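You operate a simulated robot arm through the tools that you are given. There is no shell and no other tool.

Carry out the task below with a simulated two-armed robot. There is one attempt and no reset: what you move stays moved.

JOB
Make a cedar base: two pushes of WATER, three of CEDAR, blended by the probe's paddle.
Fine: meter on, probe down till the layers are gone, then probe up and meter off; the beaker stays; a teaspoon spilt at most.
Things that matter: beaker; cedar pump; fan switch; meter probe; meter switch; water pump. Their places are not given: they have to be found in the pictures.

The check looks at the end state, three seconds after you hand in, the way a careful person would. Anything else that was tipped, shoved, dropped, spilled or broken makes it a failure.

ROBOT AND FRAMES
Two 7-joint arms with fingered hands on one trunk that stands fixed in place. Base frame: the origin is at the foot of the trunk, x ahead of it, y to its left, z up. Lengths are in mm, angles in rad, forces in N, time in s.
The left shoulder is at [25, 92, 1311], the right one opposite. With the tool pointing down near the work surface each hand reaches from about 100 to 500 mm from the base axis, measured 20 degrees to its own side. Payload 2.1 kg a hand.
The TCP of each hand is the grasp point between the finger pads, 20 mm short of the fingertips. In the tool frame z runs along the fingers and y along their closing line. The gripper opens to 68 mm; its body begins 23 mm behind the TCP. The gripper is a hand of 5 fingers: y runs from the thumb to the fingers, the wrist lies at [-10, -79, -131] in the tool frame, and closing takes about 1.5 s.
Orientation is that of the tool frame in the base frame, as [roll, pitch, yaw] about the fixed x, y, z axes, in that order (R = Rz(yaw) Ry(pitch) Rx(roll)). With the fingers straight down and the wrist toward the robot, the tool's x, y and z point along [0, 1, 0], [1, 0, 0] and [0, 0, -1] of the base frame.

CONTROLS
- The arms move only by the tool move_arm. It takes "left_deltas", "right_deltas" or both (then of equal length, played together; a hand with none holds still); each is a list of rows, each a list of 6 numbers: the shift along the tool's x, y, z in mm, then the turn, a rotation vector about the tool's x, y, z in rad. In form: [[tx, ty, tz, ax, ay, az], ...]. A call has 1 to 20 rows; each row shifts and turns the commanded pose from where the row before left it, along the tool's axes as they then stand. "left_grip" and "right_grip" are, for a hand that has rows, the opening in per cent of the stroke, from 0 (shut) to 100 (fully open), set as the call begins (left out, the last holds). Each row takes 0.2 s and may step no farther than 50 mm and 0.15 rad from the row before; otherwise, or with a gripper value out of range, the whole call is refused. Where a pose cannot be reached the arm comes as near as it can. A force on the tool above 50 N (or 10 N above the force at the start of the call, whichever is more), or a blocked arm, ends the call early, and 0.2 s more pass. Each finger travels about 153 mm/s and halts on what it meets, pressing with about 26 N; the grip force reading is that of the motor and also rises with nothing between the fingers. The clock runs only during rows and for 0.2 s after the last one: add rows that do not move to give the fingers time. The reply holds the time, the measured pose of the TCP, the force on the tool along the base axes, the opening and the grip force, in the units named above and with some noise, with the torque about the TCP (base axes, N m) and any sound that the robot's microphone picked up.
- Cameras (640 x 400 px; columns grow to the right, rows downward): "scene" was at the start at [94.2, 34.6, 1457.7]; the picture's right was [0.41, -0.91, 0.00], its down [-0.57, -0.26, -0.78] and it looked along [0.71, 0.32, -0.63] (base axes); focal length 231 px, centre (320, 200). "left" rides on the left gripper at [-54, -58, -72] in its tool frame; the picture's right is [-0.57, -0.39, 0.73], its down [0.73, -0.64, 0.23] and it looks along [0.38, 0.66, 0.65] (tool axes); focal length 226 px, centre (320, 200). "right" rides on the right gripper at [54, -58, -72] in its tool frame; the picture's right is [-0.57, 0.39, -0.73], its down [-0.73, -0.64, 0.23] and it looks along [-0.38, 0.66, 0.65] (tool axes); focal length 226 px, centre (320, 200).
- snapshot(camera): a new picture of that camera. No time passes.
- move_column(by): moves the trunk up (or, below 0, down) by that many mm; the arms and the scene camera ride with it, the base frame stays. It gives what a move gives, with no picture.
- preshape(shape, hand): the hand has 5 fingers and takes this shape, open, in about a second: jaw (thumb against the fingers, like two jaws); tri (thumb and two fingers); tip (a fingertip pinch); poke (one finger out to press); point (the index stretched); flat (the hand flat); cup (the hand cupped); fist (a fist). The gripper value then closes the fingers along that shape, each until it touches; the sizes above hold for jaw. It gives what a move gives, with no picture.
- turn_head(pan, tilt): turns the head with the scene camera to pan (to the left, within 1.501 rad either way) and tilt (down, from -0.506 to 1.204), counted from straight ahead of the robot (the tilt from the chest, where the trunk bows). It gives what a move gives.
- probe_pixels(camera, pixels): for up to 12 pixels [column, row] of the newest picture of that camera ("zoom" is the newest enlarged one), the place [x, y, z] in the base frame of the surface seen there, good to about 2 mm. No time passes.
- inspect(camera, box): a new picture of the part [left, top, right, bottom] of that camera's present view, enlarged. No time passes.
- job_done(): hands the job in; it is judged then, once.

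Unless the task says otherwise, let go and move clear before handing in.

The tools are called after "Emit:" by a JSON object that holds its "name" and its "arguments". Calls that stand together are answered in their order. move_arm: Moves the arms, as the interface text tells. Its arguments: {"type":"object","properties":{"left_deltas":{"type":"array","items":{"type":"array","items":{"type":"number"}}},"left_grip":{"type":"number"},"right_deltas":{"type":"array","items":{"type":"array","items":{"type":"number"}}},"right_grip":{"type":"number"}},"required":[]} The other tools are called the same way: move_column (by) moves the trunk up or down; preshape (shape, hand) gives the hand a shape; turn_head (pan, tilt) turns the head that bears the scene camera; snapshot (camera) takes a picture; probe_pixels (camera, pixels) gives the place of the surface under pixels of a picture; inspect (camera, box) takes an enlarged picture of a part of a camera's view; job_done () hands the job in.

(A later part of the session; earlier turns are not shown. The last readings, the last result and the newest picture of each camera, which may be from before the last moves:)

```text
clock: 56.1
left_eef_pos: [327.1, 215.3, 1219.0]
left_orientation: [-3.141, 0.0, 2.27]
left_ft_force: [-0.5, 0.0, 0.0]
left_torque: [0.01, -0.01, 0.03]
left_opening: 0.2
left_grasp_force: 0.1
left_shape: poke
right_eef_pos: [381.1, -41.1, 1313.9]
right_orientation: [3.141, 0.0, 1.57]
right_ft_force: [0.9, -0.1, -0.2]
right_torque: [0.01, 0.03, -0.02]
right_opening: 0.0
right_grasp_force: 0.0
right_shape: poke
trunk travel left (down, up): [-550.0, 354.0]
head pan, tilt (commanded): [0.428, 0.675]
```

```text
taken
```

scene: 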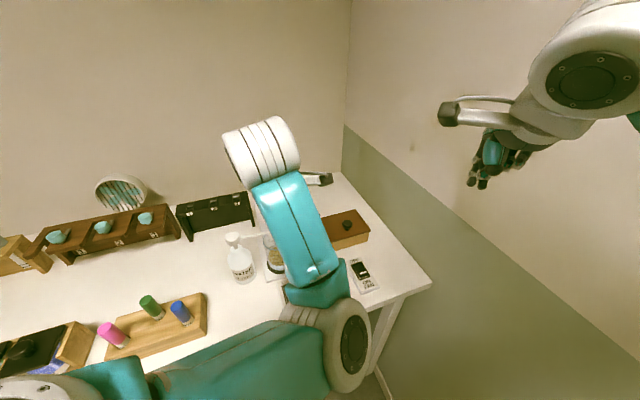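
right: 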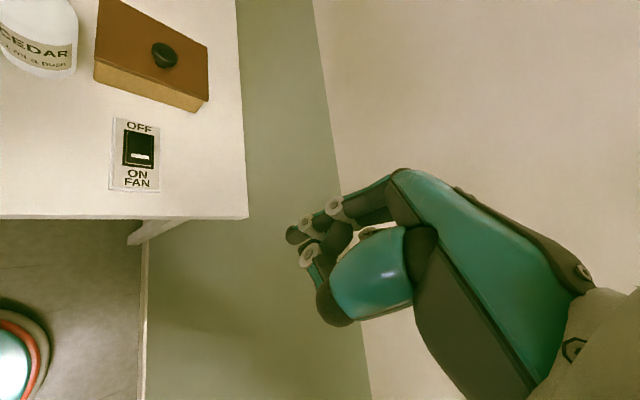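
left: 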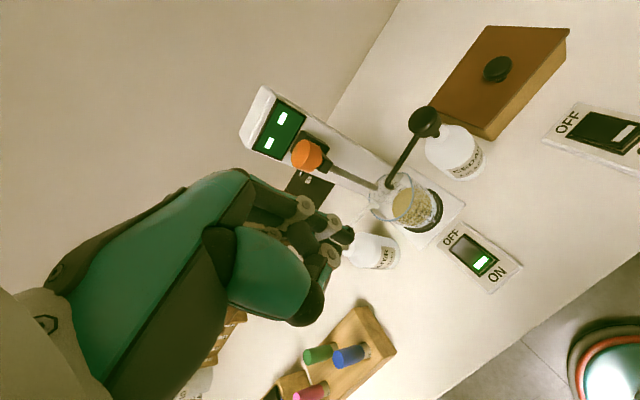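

Meter is on. I'll look closely at the knob/carriage from the left camera.

Emit:
{"name": "inspect", "arguments": {"camera": "left", "box": [240, 80, 440, 240]}}

Emit:
{"name": "probe_pixels", "arguments": {"camera": "zoom", "pixels": [[200, 215], [215, 195], [230, 240], [260, 180], [280, 165], [295, 255], [270, 225], [440, 325], [590, 110], [500, 250], [440, 345], [240, 210]]}}

```text
2.50 times, centred on (340, 160) of left
```

zoom: 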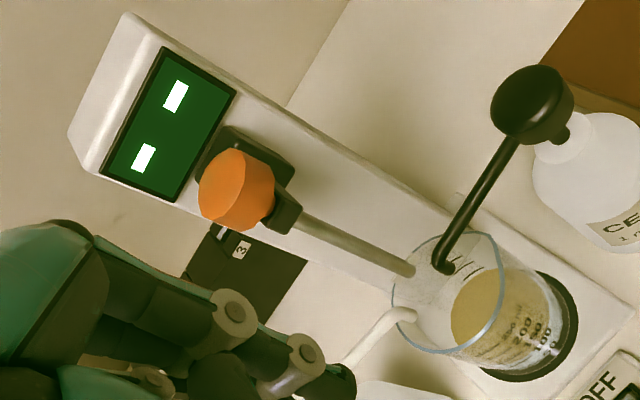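

```text
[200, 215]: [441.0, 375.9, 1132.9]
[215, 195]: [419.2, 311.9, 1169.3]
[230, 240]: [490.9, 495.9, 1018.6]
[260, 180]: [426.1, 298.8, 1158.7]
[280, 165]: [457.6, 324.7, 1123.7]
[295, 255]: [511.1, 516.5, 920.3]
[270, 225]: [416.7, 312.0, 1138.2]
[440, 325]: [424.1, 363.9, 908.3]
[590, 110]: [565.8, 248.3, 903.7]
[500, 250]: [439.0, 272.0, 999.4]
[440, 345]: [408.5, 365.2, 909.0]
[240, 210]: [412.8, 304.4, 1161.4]
```

The knob is at ≈(423,309), top 1167. I'll move the left hand over it at z≈1225 (finger tip ~40 mm above the knob).

Emit:
{"name": "move_arm", "arguments": {"left_deltas": [[3.2, 33.4, -2, 0, 0, 0], [3.2, 33.4, -2, 0, 0, 0], [3.2, 33.4, -2, 0, 0, 0], [3.2, 33.4, 0, 0, 0, 0], [0, 0, 0, 0, 0, 0]]}}

Emit:
{"name": "snapshot", "arguments": {"camera": "scene"}}

Emit:
{"name": "snapshot", "arguments": {"camera": "left"}}

```text
clock: 57.3
left_eef_pos: [421.8, 315.2, 1225.5]
left_orientation: [-3.14, -0.001, 2.273]
left_ft_force: [0.3, 0.1, 0.2]
left_torque: [0.02, 0.0, 0.02]
left_opening: 0.1
left_grasp_force: 0.0
left_shape: poke
right_eef_pos: [380.5, -40.6, 1315.3]
right_orientation: [-3.14, 0.0, 1.57]
right_ft_force: [0.0, 0.5, -0.2]
right_torque: [0.0, -0.01, 0.01]
right_opening: 0.0
right_grasp_force: 0.1
right_shape: poke
trunk travel left (down, up): [-550.0, 354.0]
head pan, tilt (commanded): [0.428, 0.675]
```

```text
taken
```

scene: 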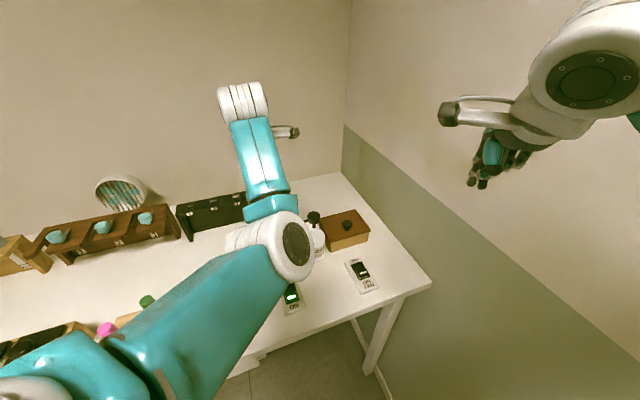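

```text
taken
```

left: 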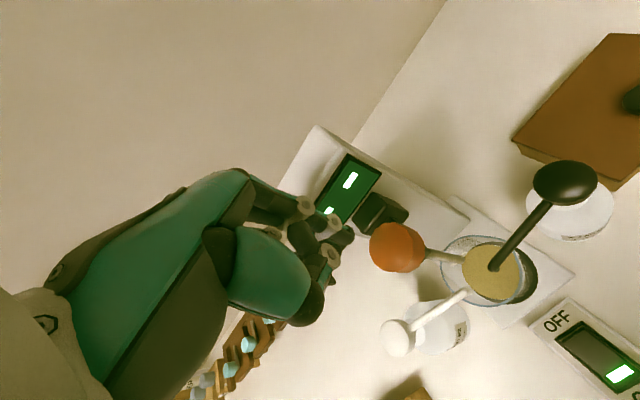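

The hand is over the knob; left view shows the knob at (397,247) and carriage box at (380,213). I'll zoom and check the elbow position too.

Emit:
{"name": "inspect", "arguments": {"camera": "left", "box": [290, 150, 530, 330]}}

Emit:
{"name": "probe_pixels", "arguments": {"camera": "zoom", "pixels": [[285, 245], [250, 240], [330, 240], [300, 205], [290, 285], [240, 150], [280, 180], [220, 170], [140, 230], [165, 215], [390, 275], [150, 235]]}}

Emit:
{"name": "probe_pixels", "arguments": {"camera": "scene", "pixels": [[297, 245], [270, 265], [290, 275], [250, 235], [265, 205], [250, 150], [240, 250], [290, 130]]}}

```text
2.22 times, centred on (410, 240) of left
```

zoom: 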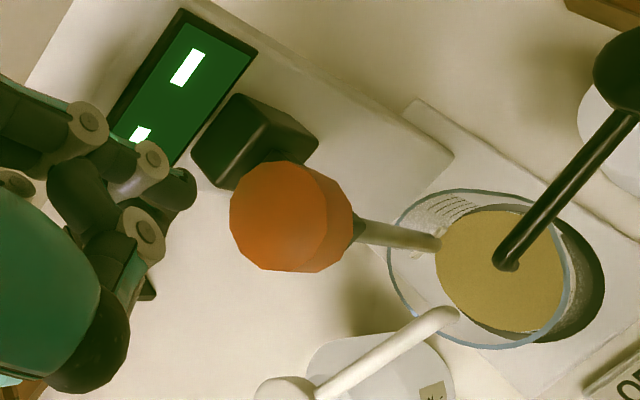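

```text
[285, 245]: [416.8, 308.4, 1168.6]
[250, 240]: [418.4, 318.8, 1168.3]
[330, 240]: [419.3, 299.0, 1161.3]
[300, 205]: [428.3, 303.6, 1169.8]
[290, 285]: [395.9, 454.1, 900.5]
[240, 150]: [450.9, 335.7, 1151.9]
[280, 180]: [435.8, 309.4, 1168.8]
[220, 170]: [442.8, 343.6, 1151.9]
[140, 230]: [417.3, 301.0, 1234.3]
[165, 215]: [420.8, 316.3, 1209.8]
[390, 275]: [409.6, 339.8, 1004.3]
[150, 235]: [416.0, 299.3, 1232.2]
```

```text
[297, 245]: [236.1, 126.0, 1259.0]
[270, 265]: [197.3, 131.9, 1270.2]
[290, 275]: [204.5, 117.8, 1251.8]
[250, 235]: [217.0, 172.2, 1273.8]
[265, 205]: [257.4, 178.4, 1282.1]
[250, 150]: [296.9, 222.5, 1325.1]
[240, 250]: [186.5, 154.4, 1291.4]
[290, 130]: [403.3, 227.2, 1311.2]
```

The carriage box top is at z≈1152 and knob centre ≈(425,311), top 1168. I'll descend to ~5 mm above the knob and check.

Emit:
{"name": "move_arm", "arguments": {"left_deltas": [[-2.3, -0.2, 16, 0, 0, 0], [0, 0, 16, 0, 0, 0], [0, 0, 0, 0, 0, 0]]}}

Emit:
{"name": "inspect", "arguments": {"camera": "left", "box": [270, 150, 510, 330]}}

Emit:
{"name": "probe_pixels", "arguments": {"camera": "zoom", "pixels": [[230, 195], [240, 180], [260, 230], [300, 220], [290, 180], [260, 200], [225, 205]]}}

```text
clock: 58.1
left_eef_pos: [422.6, 310.5, 1192.8]
left_orientation: [3.141, 0.0, 2.271]
left_ft_force: [0.4, -0.4, 0.5]
left_torque: [-0.02, 0.01, -0.02]
left_opening: 0.0
left_grasp_force: 0.2
left_shape: poke
right_eef_pos: [379.7, -40.1, 1314.4]
right_orientation: [-3.139, 0.0, 1.572]
right_ft_force: [0.5, 0.0, -0.3]
right_torque: [0.0, 0.0, 0.01]
right_opening: 0.2
right_grasp_force: 0.0
right_shape: poke
trunk travel left (down, up): [-550.0, 354.0]
head pan, tilt (commanded): [0.428, 0.675]
```

```text
2.22 times, centred on (390, 240) of left
```

zoom: 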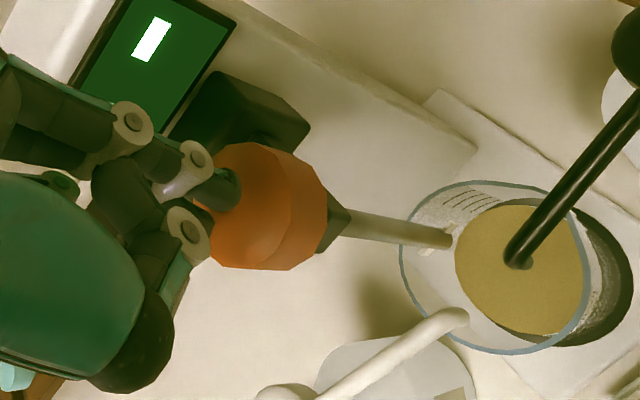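

```text
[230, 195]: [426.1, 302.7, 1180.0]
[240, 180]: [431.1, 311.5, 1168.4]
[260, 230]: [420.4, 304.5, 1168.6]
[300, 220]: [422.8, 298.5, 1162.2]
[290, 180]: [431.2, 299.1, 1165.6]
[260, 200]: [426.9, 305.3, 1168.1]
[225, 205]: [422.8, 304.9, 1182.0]
```

The tip is over the knob within ~2 mm. I'll press down gently 20 mm to see how the slider resists.

Emit:
{"name": "move_arm", "arguments": {"left_deltas": [[1.1, 1.0, 3, 0, 0, 0], [0, 0, 3, 0, 0, 0], [0, 0, 4, 0, 0, 0], [0, 0, 5, 0, 0, 0], [0, 0, 5, 0, 0, 0], [0, 0, 0, 0, 0, 0]]}}

Emit:
{"name": "inspect", "arguments": {"camera": "left", "box": [270, 150, 510, 330]}}

```text
clock: 59.5
left_eef_pos: [423.2, 311.8, 1173.2]
left_orientation: [-3.141, 0.001, 2.27]
left_ft_force: [-0.3, 0.2, 0.8]
left_torque: [0.02, 0.02, -0.01]
left_opening: 0.1
left_grasp_force: 0.1
left_shape: poke
right_eef_pos: [379.9, -41.6, 1314.3]
right_orientation: [-3.141, 0.0, 1.571]
right_ft_force: [0.4, -0.7, 0.2]
right_torque: [0.0, -0.02, -0.04]
right_opening: 0.0
right_grasp_force: 0.1
right_shape: poke
trunk travel left (down, up): [-550.0, 354.0]
head pan, tilt (commanded): [0.428, 0.675]
```

```text
2.22 times, centred on (390, 240) of left
```

zoom: 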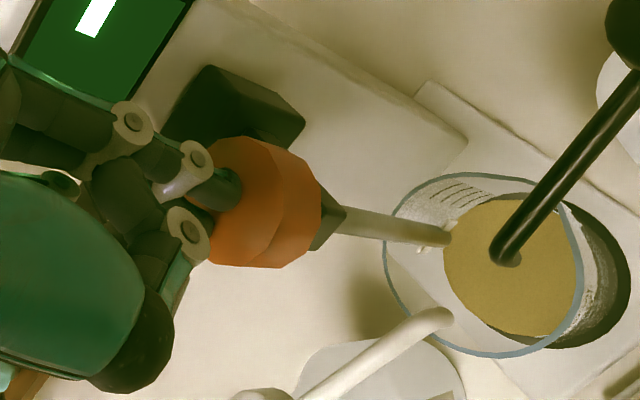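

The slider moves freely (0.8 N) and went down ~15 mm. I'll continue another 40 mm and check.

Emit:
{"name": "move_arm", "arguments": {"left_deltas": [[0, 0, 8, 0, 0, 0], [0, 0, 8, 0, 0, 0], [0, 0, 8, 0, 0, 0], [0, 0, 8, 0, 0, 0], [0, 0, 8, 0, 0, 0], [0, 0, 0, 0, 0, 0]]}}

Emit:
{"name": "snapshot", "arguments": {"camera": "left"}}

Emit:
{"name": "snapshot", "arguments": {"camera": "scene"}}

```text
clock: 60.9
left_eef_pos: [422.4, 312.5, 1134.4]
left_orientation: [3.141, 0.0, 2.269]
left_ft_force: [0.1, -0.3, 0.4]
left_torque: [-0.02, 0.0, -0.01]
left_opening: 0.0
left_grasp_force: 0.1
left_shape: poke
right_eef_pos: [380.7, -40.6, 1315.1]
right_orientation: [3.141, 0.0, 1.574]
right_ft_force: [0.4, 0.2, 0.7]
right_torque: [0.0, 0.0, 0.03]
right_opening: 0.0
right_grasp_force: 0.0
right_shape: poke
trunk travel left (down, up): [-550.0, 354.0]
head pan, tilt (commanded): [0.428, 0.675]
```

```text
taken
```

left: 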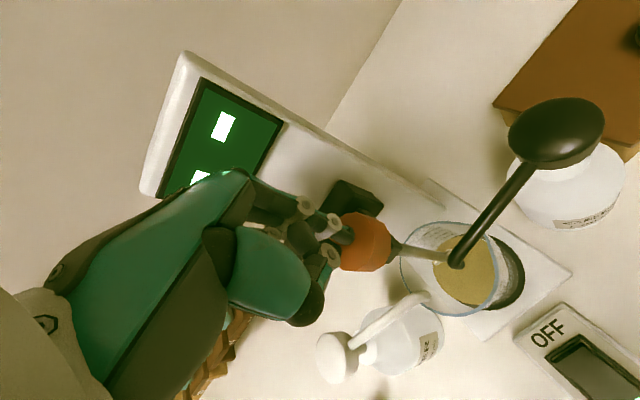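

```text
taken
```

scene: 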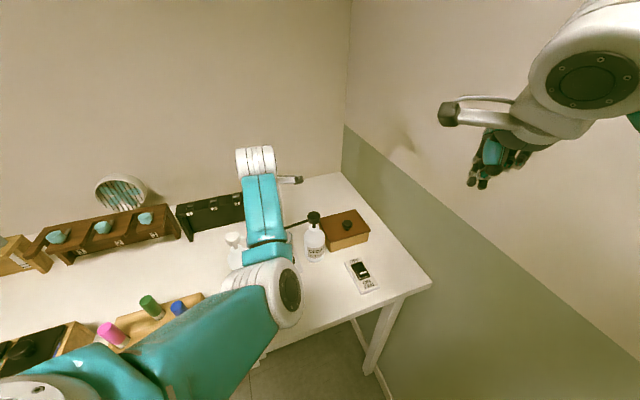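

The knob moves with the finger (tip at ≈1114). I'll inspect the rod end relative to the beaker and nozzles.

Emit:
{"name": "inspect", "arguments": {"camera": "left", "box": [310, 180, 530, 340]}}

Emit:
{"name": "probe_pixels", "arguments": {"camera": "zoom", "pixels": [[270, 190], [330, 205], [380, 220], [405, 225], [395, 215], [430, 230], [300, 300], [345, 310], [480, 250], [150, 180]]}}

```text
2.50 times, centred on (420, 260) of left
```

zoom: 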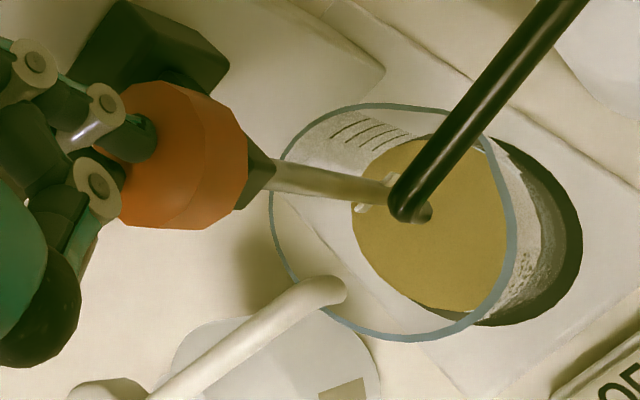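

```text
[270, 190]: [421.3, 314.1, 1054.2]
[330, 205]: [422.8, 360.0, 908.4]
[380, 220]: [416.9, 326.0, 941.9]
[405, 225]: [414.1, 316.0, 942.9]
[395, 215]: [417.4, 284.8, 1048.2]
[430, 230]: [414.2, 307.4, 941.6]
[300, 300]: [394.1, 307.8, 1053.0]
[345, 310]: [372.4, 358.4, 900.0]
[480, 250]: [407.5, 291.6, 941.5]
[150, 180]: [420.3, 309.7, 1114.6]
```

The rod is inside the beaker, clear of both nozzles. I'll push another 40 mm slowly and check the force.

Emit:
{"name": "move_arm", "arguments": {"left_deltas": [[0, 0, 8, 0, 0, 0], [0, 0, 8, 0, 0, 0], [0, 0, 8, 0, 0, 0], [0, 0, 8, 0, 0, 0], [0, 0, 8, 0, 0, 0], [0, 0, 0, 0, 0, 0]]}}

Emit:
{"name": "snapshot", "arguments": {"camera": "left"}}

Emit:
{"name": "inspect", "arguments": {"camera": "left", "box": [310, 160, 530, 340]}}

```text
clock: 62.3
left_eef_pos: [421.7, 311.5, 1093.2]
left_orientation: [-3.14, 0.0, 2.271]
left_ft_force: [1.1, -0.2, -0.1]
left_torque: [-0.03, 0.01, -0.03]
left_opening: 0.0
left_grasp_force: 0.0
left_shape: poke
right_eef_pos: [379.6, -40.2, 1314.9]
right_orientation: [3.14, 0.0, 1.571]
right_ft_force: [0.0, 0.0, -0.3]
right_torque: [0.0, 0.02, -0.01]
right_opening: 0.2
right_grasp_force: 0.0
right_shape: poke
trunk travel left (down, up): [-550.0, 354.0]
head pan, tilt (commanded): [0.428, 0.675]
```

```text
taken
```

left: 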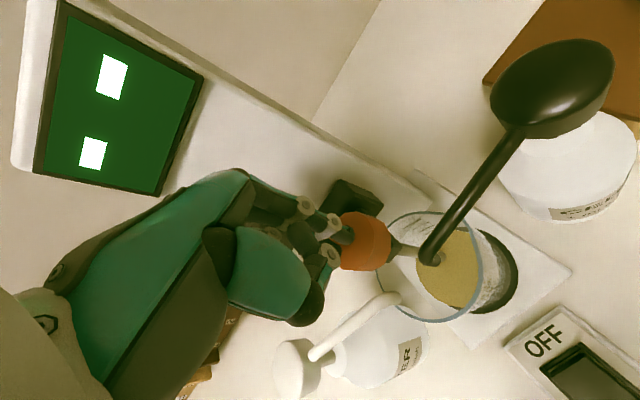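

```text
2.22 times, centred on (420, 250) of left
```

zoom: 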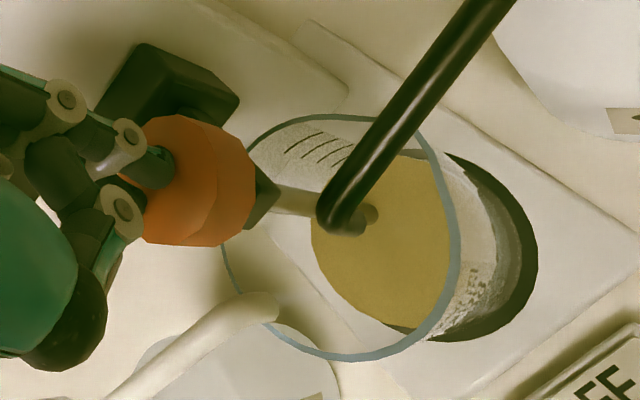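

The rod end is near the liquid surface; display still "– –". I'll continue 12 mm in small steps.

Emit:
{"name": "move_arm", "arguments": {"left_deltas": [[0, 0, 4, 0, 0, 0], [0, 0, 4, 0, 0, 0], [0, 0, 4, 0, 0, 0], [0, 0, 0, 0, 0, 0], [0, 0, 0, 0, 0, 0]]}}

Emit:
{"name": "snapshot", "arguments": {"camera": "left"}}

Emit:
{"name": "inspect", "arguments": {"camera": "left", "box": [310, 160, 530, 340]}}

Emit:
{"name": "snapshot", "arguments": {"camera": "scene"}}

```text
clock: 63.5
left_eef_pos: [422.4, 312.3, 1084.0]
left_orientation: [3.14, -0.001, 2.271]
left_ft_force: [3.5, 2.1, 12.8]
left_torque: [0.1, 0.03, -0.07]
left_opening: 0.0
left_grasp_force: 0.1
left_shape: poke
right_eef_pos: [380.4, -39.6, 1314.3]
right_orientation: [-3.141, 0.001, 1.571]
right_ft_force: [1.0, 0.2, 0.1]
right_torque: [-0.01, -0.01, 0.02]
right_opening: 0.0
right_grasp_force: 0.1
right_shape: poke
trunk travel left (down, up): [-550.0, 354.0]
head pan, tilt (commanded): [0.428, 0.675]
```

```text
taken
```

left: 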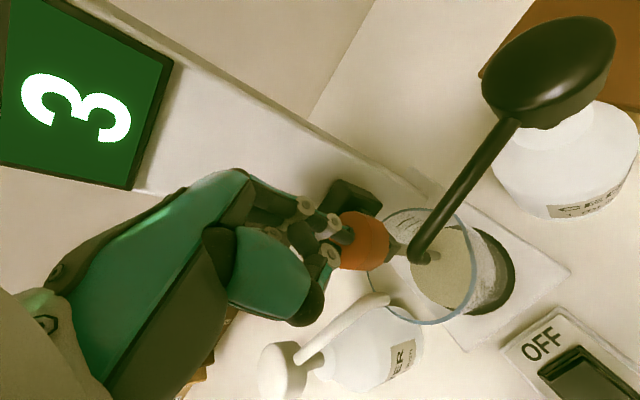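

```text
2.22 times, centred on (420, 250) of left
```

zoom: 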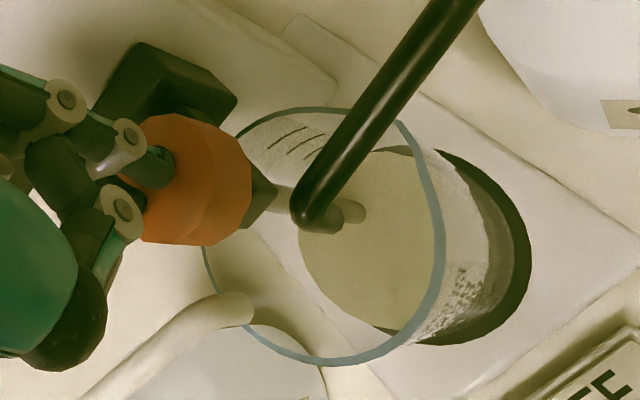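

```text
taken
```

scene: 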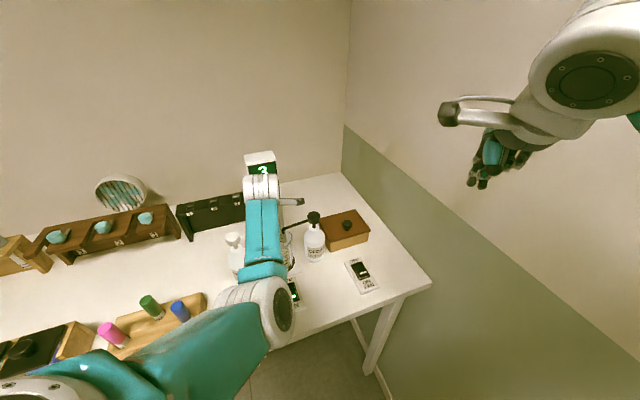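

The probe hit its lower stop (12.8 N) and the display reads "3"; the liquid is already blending. I'll ease the pressure by 2 mm and wait a couple of seconds.

Emit:
{"name": "move_arm", "arguments": {"left_deltas": [[0, 0, -2, 0, 0, 0], [0, 0, 0, 0, 0, 0], [0, 0, 0, 0, 0, 0], [0, 0, 0, 0, 0, 0], [0, 0, 0, 0, 0, 0], [0, 0, 0, 0, 0, 0], [0, 0, 0, 0, 0, 0], [0, 0, 0, 0, 0, 0], [0, 0, 0, 0, 0, 0], [0, 0, 0, 0, 0, 0]]}}

Emit:
{"name": "snapshot", "arguments": {"camera": "left"}}

Emit:
{"name": "inspect", "arguments": {"camera": "left", "box": [310, 160, 530, 340]}}

```text
clock: 65.7
left_eef_pos: [423.1, 311.5, 1083.6]
left_orientation: [3.14, 0.0, 2.271]
left_ft_force: [0.2, -0.8, 0.2]
left_torque: [-0.01, 0.02, 0.0]
left_opening: 0.1
left_grasp_force: 0.1
left_shape: poke
right_eef_pos: [380.7, -41.9, 1315.3]
right_orientation: [-3.141, 0.001, 1.571]
right_ft_force: [-0.3, 0.0, -0.3]
right_torque: [0.02, -0.02, 0.02]
right_opening: 0.1
right_grasp_force: 0.1
right_shape: poke
trunk travel left (down, up): [-550.0, 354.0]
head pan, tilt (commanded): [0.428, 0.675]
```

```text
taken
```

left: 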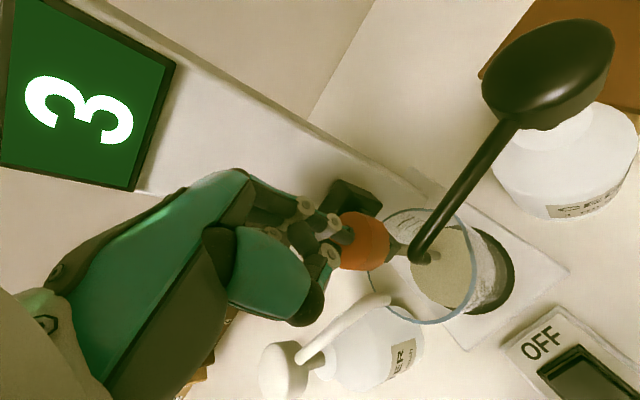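

```text
2.22 times, centred on (420, 250) of left
```

zoom: 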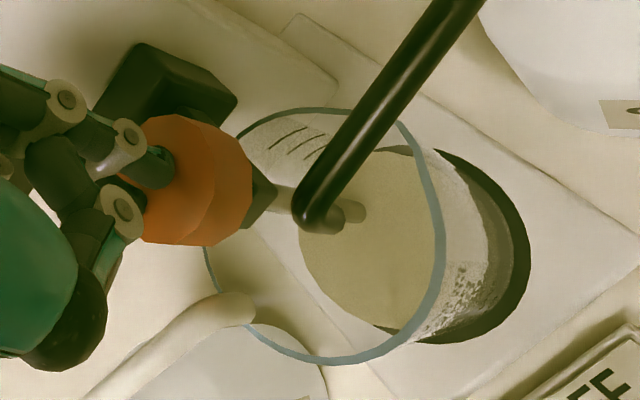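

The force is gone and the liquid looks uniform; display "3". I'll let it blend another 4 s, then check.

Emit:
{"name": "move_arm", "arguments": {"left_deltas": [[0, 0, 0, 0, 0, 0], [0, 0, 0, 0, 0, 0], [0, 0, 0, 0, 0, 0], [0, 0, 0, 0, 0, 0], [0, 0, 0, 0, 0, 0], [0, 0, 0, 0, 0, 0], [0, 0, 0, 0, 0, 0], [0, 0, 0, 0, 0, 0], [0, 0, 0, 0, 0, 0], [0, 0, 0, 0, 0, 0], [0, 0, 0, 0, 0, 0], [0, 0, 0, 0, 0, 0], [0, 0, 0, 0, 0, 0], [0, 0, 0, 0, 0, 0], [0, 0, 0, 0, 0, 0], [0, 0, -5, 0, 0, 0], [0, 0, -10, 0, 0, 0], [0, 0, -20, 0, 0, 0], [0, 0, -40, 0, 0, 0], [0, 0, -40, 0, 0, 0]]}}

Emit:
{"name": "snapshot", "arguments": {"camera": "left"}}

Emit:
{"name": "snapshot", "arguments": {"camera": "scene"}}

Emit:
{"name": "inspect", "arguments": {"camera": "left", "box": [320, 160, 540, 340]}}

```text
clock: 69.9
left_eef_pos: [420.6, 310.4, 1199.7]
left_orientation: [-3.138, -0.001, 2.27]
left_ft_force: [0.1, -0.3, 0.2]
left_torque: [0.03, 0.0, 0.0]
left_opening: 0.0
left_grasp_force: 0.1
left_shape: poke
right_eef_pos: [380.3, -41.5, 1315.7]
right_orientation: [3.141, 0.0, 1.572]
right_ft_force: [-0.4, 0.3, 0.0]
right_torque: [0.0, 0.03, 0.03]
right_opening: 0.1
right_grasp_force: 0.2
right_shape: poke
trunk travel left (down, up): [-550.0, 354.0]
head pan, tilt (commanded): [0.428, 0.675]
```

```text
taken
```

left: 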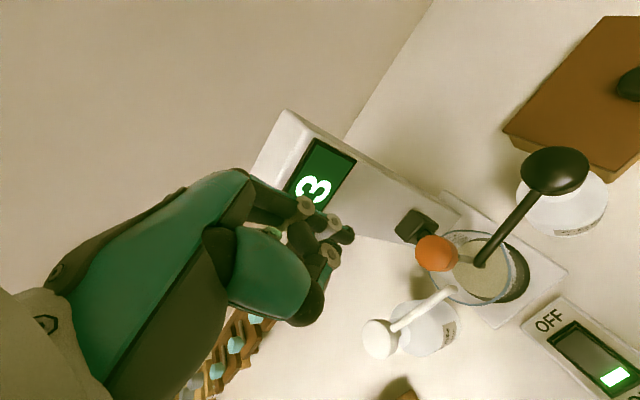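

```text
taken
```

scene: 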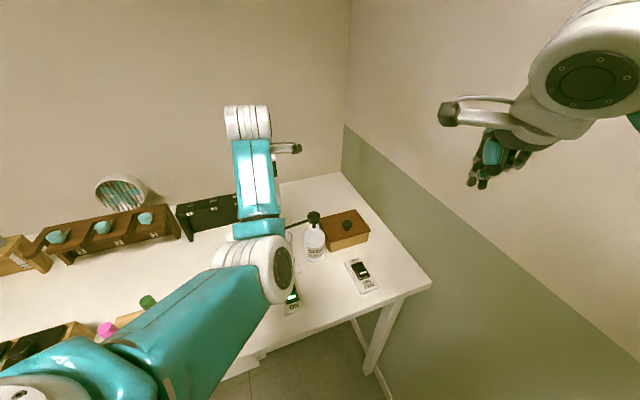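

```text
2.22 times, centred on (430, 250) of left
```

zoom: 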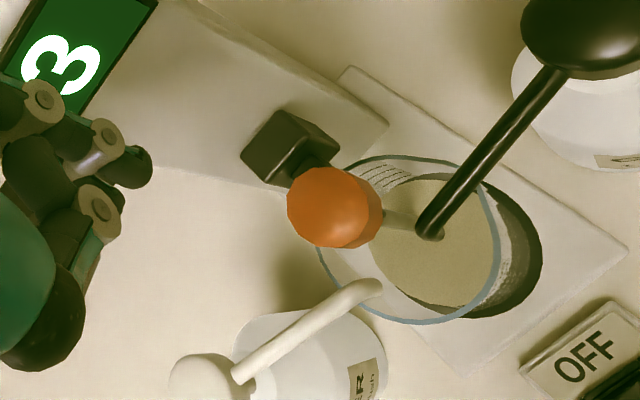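

The probe stays down on its own and keeps blending. I'll measure the lowered knob, carriage box, and nozzles for the lift grasp.

Emit:
{"name": "probe_pixels", "arguments": {"camera": "zoom", "pixels": [[330, 205], [300, 200], [350, 190], [330, 235], [365, 215], [300, 130], [280, 160], [330, 150], [370, 290], [300, 330], [430, 225], [500, 140]]}}

Emit:
{"name": "inspect", "arguments": {"camera": "left", "box": [380, 190, 500, 290]}}

Emit:
{"name": "probe_pixels", "arguments": {"camera": "zoom", "pixels": [[290, 250], [235, 240], [300, 305], [340, 200], [350, 255], [250, 150], [200, 180], [330, 150], [395, 370], [470, 260], [480, 330], [500, 240]]}}

```text
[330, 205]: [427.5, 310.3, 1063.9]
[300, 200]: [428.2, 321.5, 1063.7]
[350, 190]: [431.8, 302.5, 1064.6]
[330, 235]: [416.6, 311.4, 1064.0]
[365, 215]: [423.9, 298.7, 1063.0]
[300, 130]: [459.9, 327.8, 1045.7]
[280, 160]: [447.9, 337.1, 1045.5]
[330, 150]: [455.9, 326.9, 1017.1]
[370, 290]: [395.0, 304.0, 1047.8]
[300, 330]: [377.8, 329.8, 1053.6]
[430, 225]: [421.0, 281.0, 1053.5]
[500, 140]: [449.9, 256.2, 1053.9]
```

```text
4.00 times, centred on (440, 240) of left
```

zoom: 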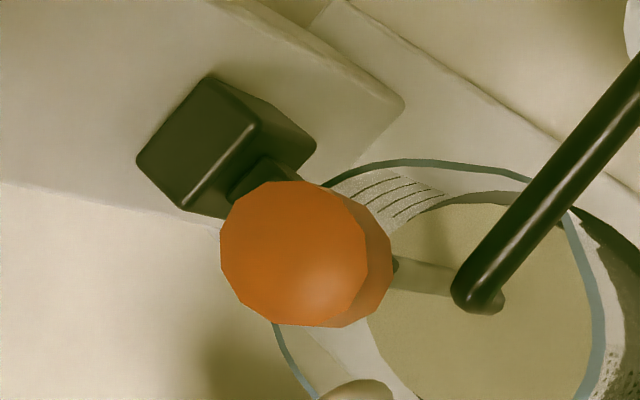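

```text
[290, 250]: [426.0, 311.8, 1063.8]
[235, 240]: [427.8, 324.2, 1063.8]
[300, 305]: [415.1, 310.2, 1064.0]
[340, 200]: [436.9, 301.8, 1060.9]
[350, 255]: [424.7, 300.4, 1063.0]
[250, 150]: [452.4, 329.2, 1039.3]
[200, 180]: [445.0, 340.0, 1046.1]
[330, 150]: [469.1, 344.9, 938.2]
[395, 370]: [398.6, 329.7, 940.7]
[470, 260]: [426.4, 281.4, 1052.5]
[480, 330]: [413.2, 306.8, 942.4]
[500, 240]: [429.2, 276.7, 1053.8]
```

Lowered knob centre ≈(425.5,311.5), top 1064, nozzle arms' tops at ≈1054, carriage box top 1046. I'll back off 40 mm from the column, rise a bit, and try the "tri" shape to see the finger layout.

Emit:
{"name": "move_arm", "arguments": {"left_deltas": [[0, -20, -15, 0, 0, 0], [0, -20, -15, 0, 0, 0], [0, 0, 0, 0, 0, -0.1], [0, 0, 0, 0, 0, 0]]}}

Emit:
{"name": "preshape", "arguments": {"hand": "left", "shape": "tri"}}

Emit:
{"name": "snapshot", "arguments": {"camera": "left"}}

Emit:
{"name": "inspect", "arguments": {"camera": "left", "box": [180, 150, 460, 370]}}

```text
clock: 70.9
left_eef_pos: [391.9, 285.0, 1229.0]
left_orientation: [-3.142, -0.001, 2.372]
left_ft_force: [0.5, -0.6, 0.1]
left_torque: [-0.03, -0.02, 0.02]
left_opening: 0.1
left_grasp_force: 0.1
left_shape: poke
right_eef_pos: [378.9, -40.1, 1314.5]
right_orientation: [3.141, -0.001, 1.573]
right_ft_force: [0.0, 0.3, 0.3]
right_torque: [-0.01, 0.02, 0.02]
right_opening: 0.2
right_grasp_force: 0.0
right_shape: poke
trunk travel left (down, up): [-550.0, 354.0]
head pan, tilt (commanded): [0.428, 0.675]
```

```text
clock: 71.8
left_eef_pos: [390.7, 285.4, 1228.0]
left_orientation: [-3.141, -0.001, 2.373]
left_ft_force: [-0.1, 0.0, -0.8]
left_torque: [0.0, 0.0, 0.01]
left_opening: 67.8
left_grasp_force: 0.0
left_shape: tri
right_eef_pos: [380.1, -40.6, 1314.4]
right_orientation: [-3.142, 0.0, 1.572]
right_ft_force: [-0.6, -0.4, 0.5]
right_torque: [0.01, 0.0, -0.03]
right_opening: 0.0
right_grasp_force: 0.0
right_shape: poke
trunk travel left (down, up): [-550.0, 354.0]
head pan, tilt (commanded): [0.428, 0.675]
```

```text
taken
```

left: 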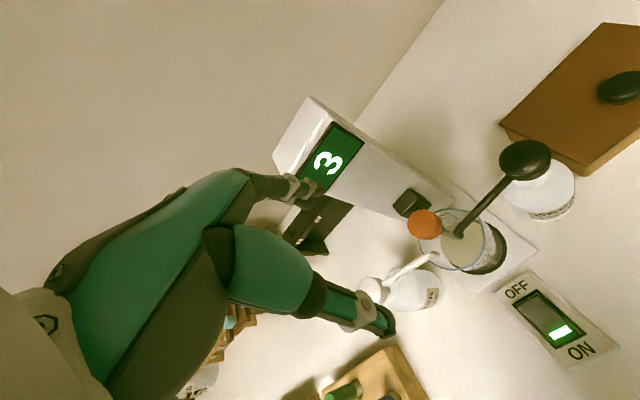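

```text
1.82 times, centred on (320, 260) of left
```

zoom: 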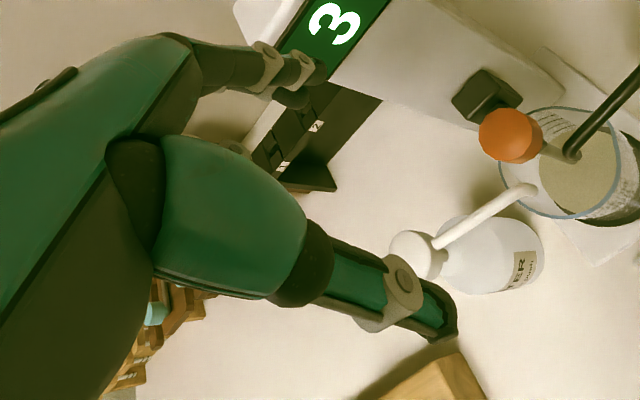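

In tri shape, the thumb tip is at left-cam (388,330) and fingertips near (318,190). I'll probe them to get their offsets from the TCP.

Emit:
{"name": "probe_pixels", "arguments": {"camera": "left", "pixels": [[390, 325], [392, 333], [380, 330], [360, 310], [340, 300], [318, 190], [320, 195], [310, 205], [300, 185], [312, 188], [270, 185], [308, 203]]}}

```text
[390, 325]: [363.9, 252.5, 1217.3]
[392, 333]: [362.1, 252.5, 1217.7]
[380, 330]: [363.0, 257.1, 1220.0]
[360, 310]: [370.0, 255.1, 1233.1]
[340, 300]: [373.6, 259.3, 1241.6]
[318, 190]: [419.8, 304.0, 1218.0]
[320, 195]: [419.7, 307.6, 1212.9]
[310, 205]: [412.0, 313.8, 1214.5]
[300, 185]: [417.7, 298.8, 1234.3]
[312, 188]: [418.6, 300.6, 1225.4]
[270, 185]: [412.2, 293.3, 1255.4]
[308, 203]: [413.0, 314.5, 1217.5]
```

Tri opens ±35–42 mm about the TCP, fingers straddling x=0. I'll partially close to ~60% (≈41 mm gap) so the fingers fit between knob and column, and re-check.

Emit:
{"name": "move_arm", "arguments": {"left_deltas": [[0, 0, 0, 0, 0, 0], [0, 0, 0, 0, 0, 0], [0, 0, 0, 0, 0, 0]], "left_grip": 60}}

Emit:
{"name": "snapshot", "arguments": {"camera": "left"}}

Emit:
{"name": "inspect", "arguments": {"camera": "left", "box": [220, 150, 440, 330]}}

```text
clock: 72.6
left_eef_pos: [390.9, 285.9, 1228.5]
left_orientation: [3.141, 0.0, 2.372]
left_ft_force: [0.3, -0.5, 0.1]
left_torque: [0.0, -0.01, 0.0]
left_opening: 41.1
left_grasp_force: 0.1
left_shape: tri
right_eef_pos: [379.6, -40.4, 1314.4]
right_orientation: [3.141, -0.001, 1.572]
right_ft_force: [-0.2, -0.2, 0.2]
right_torque: [0.0, -0.01, -0.03]
right_opening: 0.1
right_grasp_force: 0.1
right_shape: poke
trunk travel left (down, up): [-550.0, 354.0]
head pan, tilt (commanded): [0.428, 0.675]
```

```text
taken
```

left: 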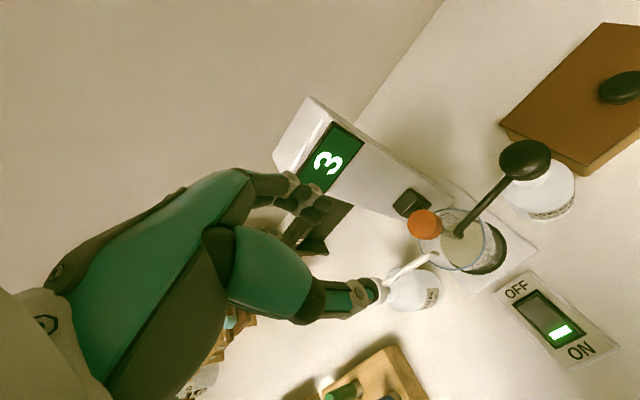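

```text
2.22 times, centred on (330, 240) of left
```

zoom: 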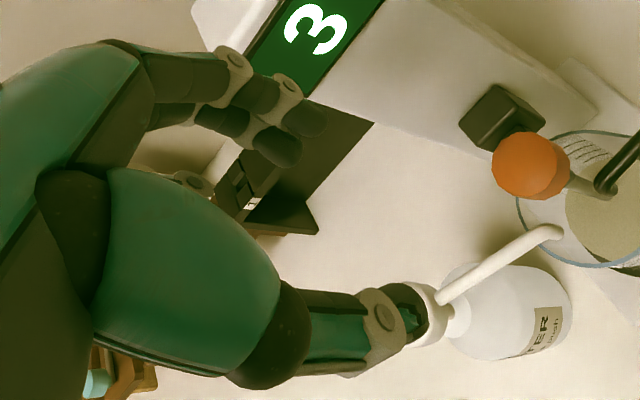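

Emit:
{"name": "probe_pixels", "arguments": {"camera": "zoom", "pixels": [[315, 120], [320, 128], [285, 155], [295, 160], [420, 310], [415, 295], [425, 325], [385, 320], [235, 65], [290, 90], [270, 145], [400, 340]]}}

```text
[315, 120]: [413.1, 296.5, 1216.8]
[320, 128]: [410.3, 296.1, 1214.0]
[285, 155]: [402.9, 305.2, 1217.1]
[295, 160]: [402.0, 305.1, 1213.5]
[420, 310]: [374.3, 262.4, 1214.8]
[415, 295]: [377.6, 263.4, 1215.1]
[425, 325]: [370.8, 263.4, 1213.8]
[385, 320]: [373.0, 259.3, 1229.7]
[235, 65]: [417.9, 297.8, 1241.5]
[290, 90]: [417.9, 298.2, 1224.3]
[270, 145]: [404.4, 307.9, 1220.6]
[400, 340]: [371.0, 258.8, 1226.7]
```

Pads are at about ±20 mm with tips ~18 mm below the TCP. I'll move over the knob and descend to TCP z≈1115 to check alignment.

Emit:
{"name": "move_arm", "arguments": {"left_deltas": [[-3.5, 20.5, 0, 0, 0, 0], [-3.5, 20.5, 0, 0, 0, 0], [0, 0, 36, 0, 0, 0], [0, 0, 36, 0, 0, 0], [0, 0, 36, 0, 0, 0], [0, 0, 0, 0, 0, 0]]}}

Emit:
{"name": "snapshot", "arguments": {"camera": "left"}}

Emit:
{"name": "inspect", "arguments": {"camera": "left", "box": [250, 150, 470, 330]}}

Emit:
{"name": "probe_pixels", "arguments": {"camera": "zoom", "pixels": [[310, 210], [280, 190], [340, 200], [320, 240], [350, 220], [230, 120], [215, 150], [330, 320], [340, 300], [300, 110], [330, 130], [400, 250]]}}

```text
clock: 74.0
left_eef_pos: [424.3, 310.9, 1120.4]
left_orientation: [3.141, 0.0, 2.372]
left_ft_force: [0.2, 0.2, 0.3]
left_torque: [0.0, -0.06, -0.02]
left_opening: 41.0
left_grasp_force: 0.0
left_shape: tri
right_eef_pos: [379.9, -40.1, 1314.1]
right_orientation: [-3.141, -0.001, 1.572]
right_ft_force: [0.2, -0.5, -0.1]
right_torque: [0.01, 0.0, 0.0]
right_opening: 0.4
right_grasp_force: 0.1
right_shape: poke
trunk travel left (down, up): [-550.0, 354.0]
head pan, tilt (commanded): [0.428, 0.675]
```

```text
taken
```

left: 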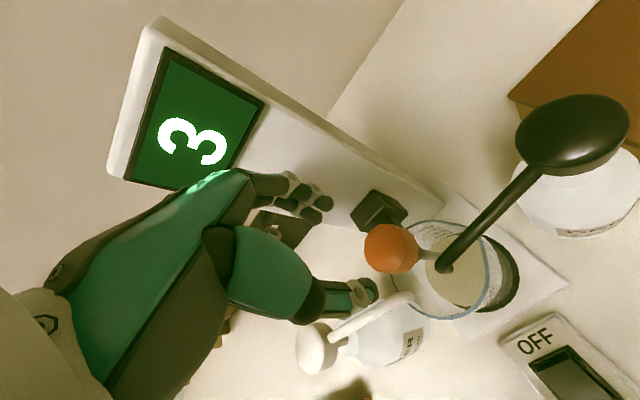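

```text
2.22 times, centred on (360, 240) of left
```

zoom: 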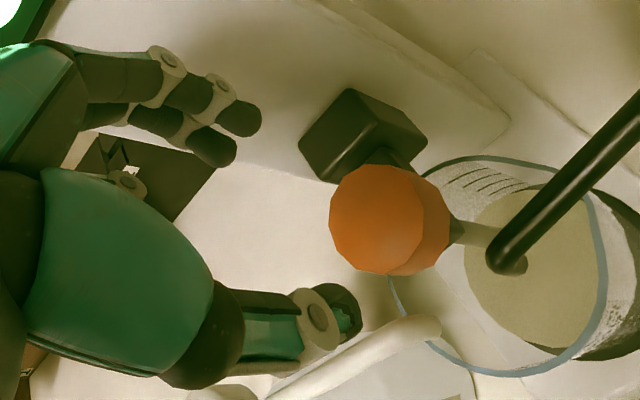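

```text
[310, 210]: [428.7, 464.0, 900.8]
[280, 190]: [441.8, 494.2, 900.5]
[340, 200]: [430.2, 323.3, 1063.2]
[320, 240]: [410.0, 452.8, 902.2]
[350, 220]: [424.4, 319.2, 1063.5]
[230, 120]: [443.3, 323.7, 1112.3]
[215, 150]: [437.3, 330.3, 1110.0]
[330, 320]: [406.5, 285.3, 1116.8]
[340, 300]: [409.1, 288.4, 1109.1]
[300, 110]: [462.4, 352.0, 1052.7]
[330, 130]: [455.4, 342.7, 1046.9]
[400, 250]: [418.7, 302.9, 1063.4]
```

Alignment is good: knob (425.5,311.5) lies midway between thumb and fingers. I'll descend to TCP z≈1082 and check clearances to the nozzles.

Emit:
{"name": "move_arm", "arguments": {"left_deltas": [[-0.4, 1.0, 20, 0, 0, 0], [0, 0, 18, 0, 0, 0], [0, 0, 0, 0, 0, 0]]}}

Emit:
{"name": "snapshot", "arguments": {"camera": "left"}}

Emit:
{"name": "inspect", "arguments": {"camera": "left", "box": [250, 150, 470, 330]}}

Emit:
{"name": "probe_pixels", "arguments": {"camera": "zoom", "pixels": [[290, 210], [320, 200], [250, 125], [235, 150], [330, 320], [345, 300], [350, 320], [380, 300], [420, 250], [390, 340]]}}

```text
clock: 74.8
left_eef_pos: [425.5, 312.0, 1081.7]
left_orientation: [3.141, 0.001, 2.372]
left_ft_force: [-0.3, -0.5, 0.7]
left_torque: [0.0, -0.01, -0.02]
left_opening: 41.3
left_grasp_force: 0.2
left_shape: tri
right_eef_pos: [380.8, -40.4, 1314.2]
right_orientation: [-3.141, 0.0, 1.57]
right_ft_force: [0.1, 0.4, 1.0]
right_torque: [0.03, -0.02, 0.0]
right_opening: 0.1
right_grasp_force: 0.0
right_shape: poke
trunk travel left (down, up): [-550.0, 354.0]
head pan, tilt (commanded): [0.428, 0.675]
```

```text
taken
```

left: 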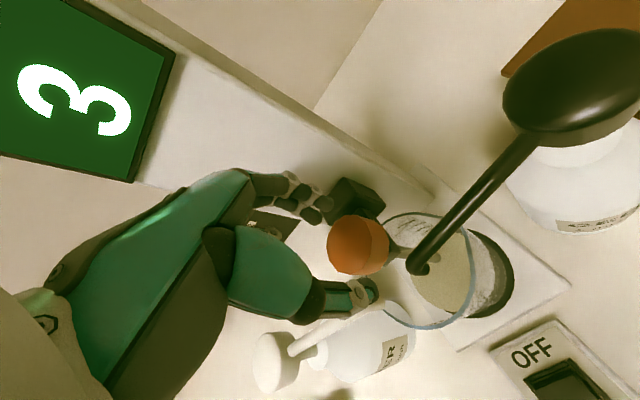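

```text
2.22 times, centred on (360, 240) of left
```

zoom: 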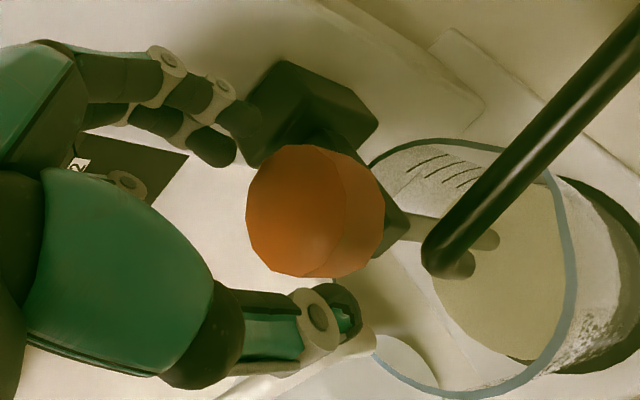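

```text
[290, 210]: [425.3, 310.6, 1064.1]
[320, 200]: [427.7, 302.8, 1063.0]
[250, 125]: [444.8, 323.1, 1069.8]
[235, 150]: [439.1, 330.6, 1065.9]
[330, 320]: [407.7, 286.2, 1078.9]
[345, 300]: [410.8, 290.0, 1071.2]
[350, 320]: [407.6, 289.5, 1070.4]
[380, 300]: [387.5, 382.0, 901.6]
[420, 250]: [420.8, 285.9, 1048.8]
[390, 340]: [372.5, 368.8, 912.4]
```

Thumb and fingers straddle the knob with space all around. I'll descend the final 11 mm in small steps, watching force.

Emit:
{"name": "move_arm", "arguments": {"left_deltas": [[0, 0, 4, 0, 0, 0], [0, 0, 4, 0, 0, 0], [0, 0, 3, 0, 0, 0], [0, 0, 0, 0, 0, 0]]}}

Emit:
{"name": "inspect", "arguments": {"camera": "left", "box": [250, 150, 470, 330]}}

Emit:
{"name": "probe_pixels", "arguments": {"camera": "zoom", "pixels": [[290, 210], [250, 125], [235, 150], [345, 300], [350, 320], [355, 345], [330, 365], [300, 380]]}}

```text
clock: 75.8
left_eef_pos: [426.8, 309.9, 1071.7]
left_orientation: [3.14, 0.0, 2.372]
left_ft_force: [0.5, 0.6, -0.2]
left_torque: [-0.02, -0.03, 0.02]
left_opening: 40.7
left_grasp_force: 0.0
left_shape: tri
right_eef_pos: [380.3, -39.8, 1314.6]
right_orientation: [-3.141, 0.0, 1.57]
right_ft_force: [-0.1, -0.4, -0.4]
right_torque: [-0.01, 0.01, 0.07]
right_opening: 0.0
right_grasp_force: 0.0
right_shape: poke
trunk travel left (down, up): [-550.0, 354.0]
head pan, tilt (commanded): [0.428, 0.675]
```

```text
2.22 times, centred on (360, 240) of left
```

zoom: 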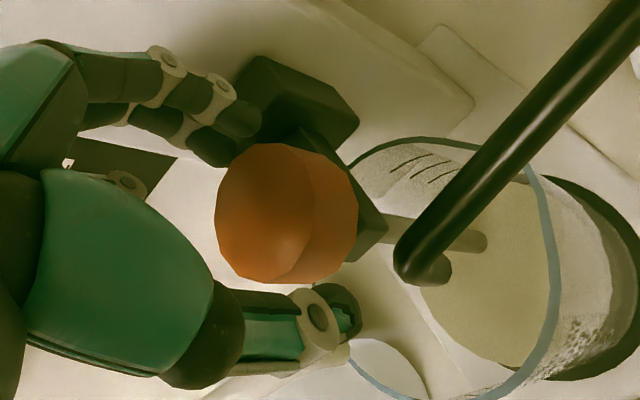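

```text
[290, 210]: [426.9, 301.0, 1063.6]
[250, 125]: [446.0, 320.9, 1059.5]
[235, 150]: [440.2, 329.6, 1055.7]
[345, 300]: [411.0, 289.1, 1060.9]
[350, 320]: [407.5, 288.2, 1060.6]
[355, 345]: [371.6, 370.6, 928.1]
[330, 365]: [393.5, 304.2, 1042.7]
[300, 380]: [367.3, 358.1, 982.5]
```

Fingertips are at the knob's side (z≈1052–1060). I'll close the grip onto the knob.

Emit:
{"name": "move_arm", "arguments": {"left_deltas": [[0, 0, 0, 0, 0, 0], [0, 0, 0, 0, 0, 0], [0, 0, 0, 0, 0, 0], [0, 0, 0, 0, 0, 0], [0, 0, 0, 0, 0, 0]], "left_grip": 25}}

Emit:
{"name": "inspect", "arguments": {"camera": "left", "box": [250, 150, 470, 330]}}

```text
clock: 77.0
left_eef_pos: [426.6, 311.0, 1072.7]
left_orientation: [3.141, -0.001, 2.373]
left_ft_force: [-0.1, -1.2, -1.1]
left_torque: [-0.01, 0.0, 0.03]
left_opening: 24.4
left_grasp_force: 25.8
left_shape: tri
right_eef_pos: [380.2, -39.9, 1313.7]
right_orientation: [-3.141, 0.0, 1.571]
right_ft_force: [0.3, 0.2, 1.0]
right_torque: [0.02, 0.02, 0.01]
right_opening: 0.1
right_grasp_force: 0.1
right_shape: poke
trunk travel left (down, up): [-550.0, 354.0]
head pan, tilt (commanded): [0.428, 0.675]
```

```text
2.22 times, centred on (360, 240) of left
```

zoom: 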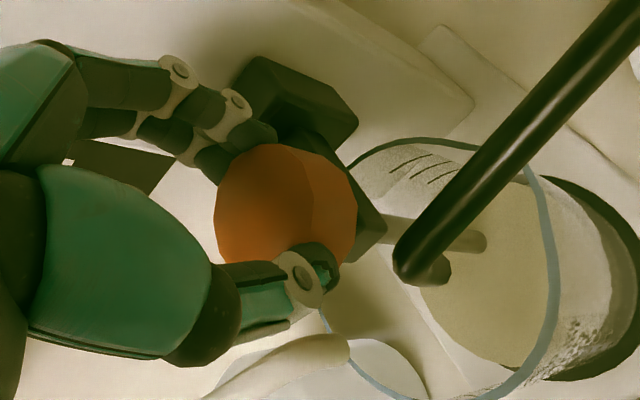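

The knob is gripped (25.8 N). Before lifting, I'll check the liquid for remaining layers.

Emit:
{"name": "inspect", "arguments": {"camera": "left", "box": [370, 200, 510, 350]}}

Emit:
{"name": "snapshot", "arguments": {"camera": "scene"}}

Emit:
{"name": "snapshot", "arguments": {"camera": "right"}}

```text
2.67 times, centred on (440, 275) of left
```

zoom: 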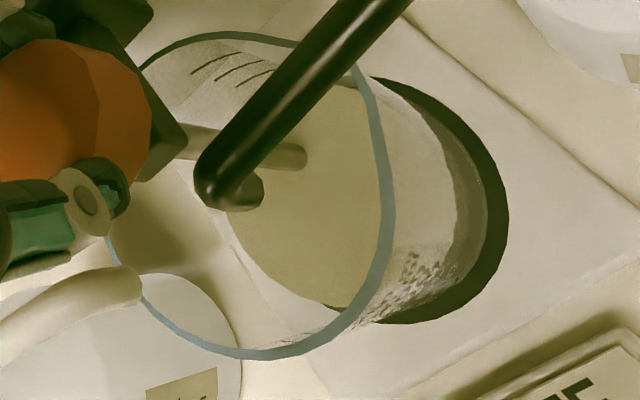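

```text
taken
```

scene: 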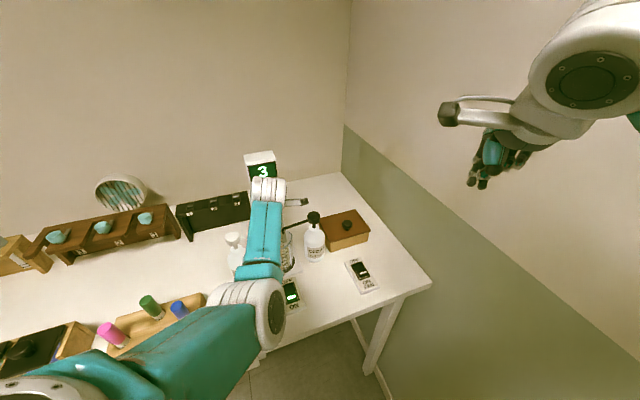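

```text
taken
```

right: 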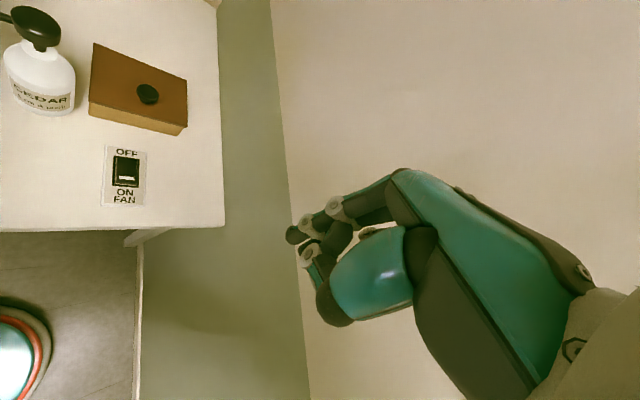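

The surface looks uniform tan. I'll let it blend ~4 more seconds while holding still, then compare.

Emit:
{"name": "move_arm", "arguments": {"left_deltas": [[0, 0, 0, 0, 0, 0], [0, 0, 0, 0, 0, 0], [0, 0, 0, 0, 0, 0], [0, 0, 0, 0, 0, 0], [0, 0, 0, 0, 0, 0], [0, 0, 0, 0, 0, 0], [0, 0, 0, 0, 0, 0], [0, 0, 0, 0, 0, 0], [0, 0, 0, 0, 0, 0], [0, 0, 0, 0, 0, 0], [0, 0, 0, 0, 0, 0], [0, 0, 0, 0, 0, 0], [0, 0, 0, 0, 0, 0], [0, 0, 0, 0, 0, 0], [0, 0, 0, 0, 0, 0], [0, 0, 0, 0, 0, 0], [0, 0, 0, 0, 0, 0], [0, 0, 0, 0, 0, 0], [0, 0, 0, 0, 0, 0], [0, 0, 0, 0, 0, 0]]}}

Emit:
{"name": "inspect", "arguments": {"camera": "left", "box": [370, 200, 510, 350]}}

```text
clock: 81.2
left_eef_pos: [427.1, 311.5, 1072.9]
left_orientation: [3.14, 0.0, 2.371]
left_ft_force: [1.4, -1.9, -1.5]
left_torque: [-0.05, -0.03, 0.02]
left_opening: 24.0
left_grasp_force: 26.2
left_shape: tri
right_eef_pos: [380.6, -41.3, 1315.2]
right_orientation: [3.141, 0.0, 1.572]
right_ft_force: [-0.2, -0.1, 0.1]
right_torque: [0.01, -0.03, 0.01]
right_opening: 0.0
right_grasp_force: 0.2
right_shape: poke
trunk travel left (down, up): [-550.0, 354.0]
head pan, tilt (commanded): [0.428, 0.675]
```

```text
2.67 times, centred on (440, 275) of left
```

zoom: 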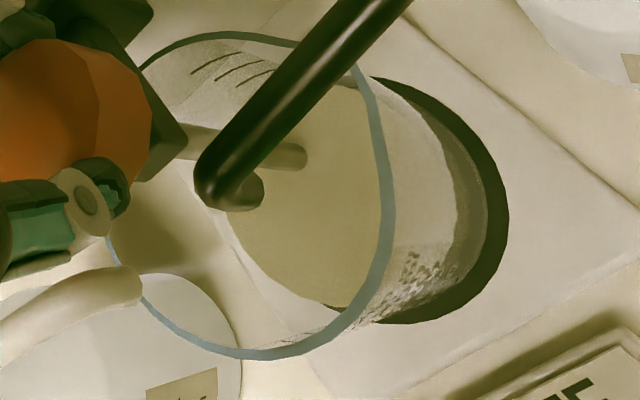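

No further change: the blend is uniform. Now I'll lift the probe slowly, first 24 mm, and check that it follows.

Emit:
{"name": "move_arm", "arguments": {"left_deltas": [[0, 0, -4, 0, 0, 0], [0, 0, -6, 0, 0, 0], [0, 0, -7, 0, 0, 0], [0, 0, -7, 0, 0, 0], [0, 0, 0, 0, 0, 0]]}}

Emit:
{"name": "snapshot", "arguments": {"camera": "left"}}

Emit:
{"name": "inspect", "arguments": {"camera": "left", "box": [250, 150, 510, 350]}}

```text
clock: 82.4
left_eef_pos: [426.4, 311.0, 1094.0]
left_orientation: [-3.141, 0.001, 2.371]
left_ft_force: [1.6, 1.5, -0.9]
left_torque: [0.03, -0.02, 0.01]
left_opening: 23.9
left_grasp_force: 25.6
left_shape: tri
right_eef_pos: [380.1, -39.8, 1314.1]
right_orientation: [-3.141, -0.001, 1.57]
right_ft_force: [-0.2, 1.0, 0.2]
right_torque: [0.0, 0.0, -0.03]
right_opening: 0.1
right_grasp_force: 0.0
right_shape: poke
trunk travel left (down, up): [-550.0, 354.0]
head pan, tilt (commanded): [0.428, 0.675]
```

```text
taken
```

left: 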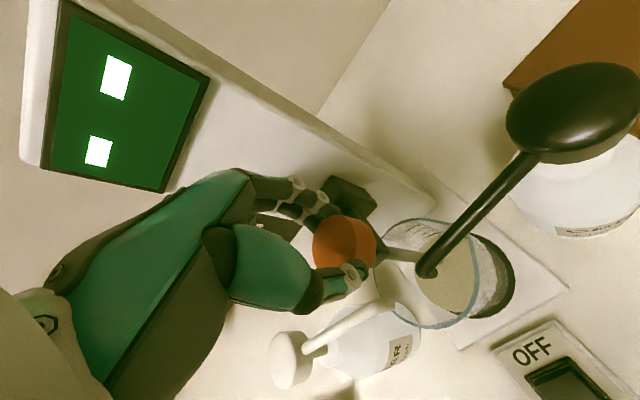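

```text
2.00 times, centred on (380, 250) of left
```

zoom: 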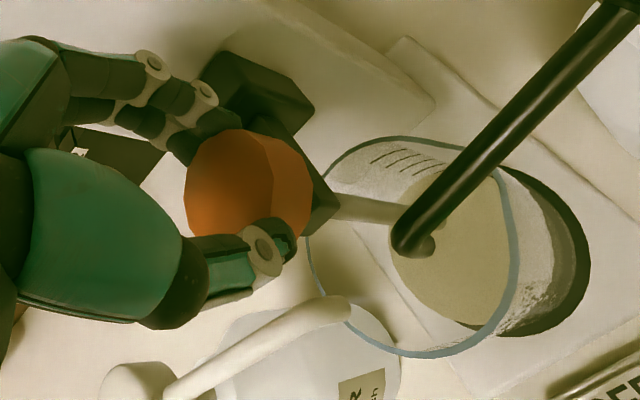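

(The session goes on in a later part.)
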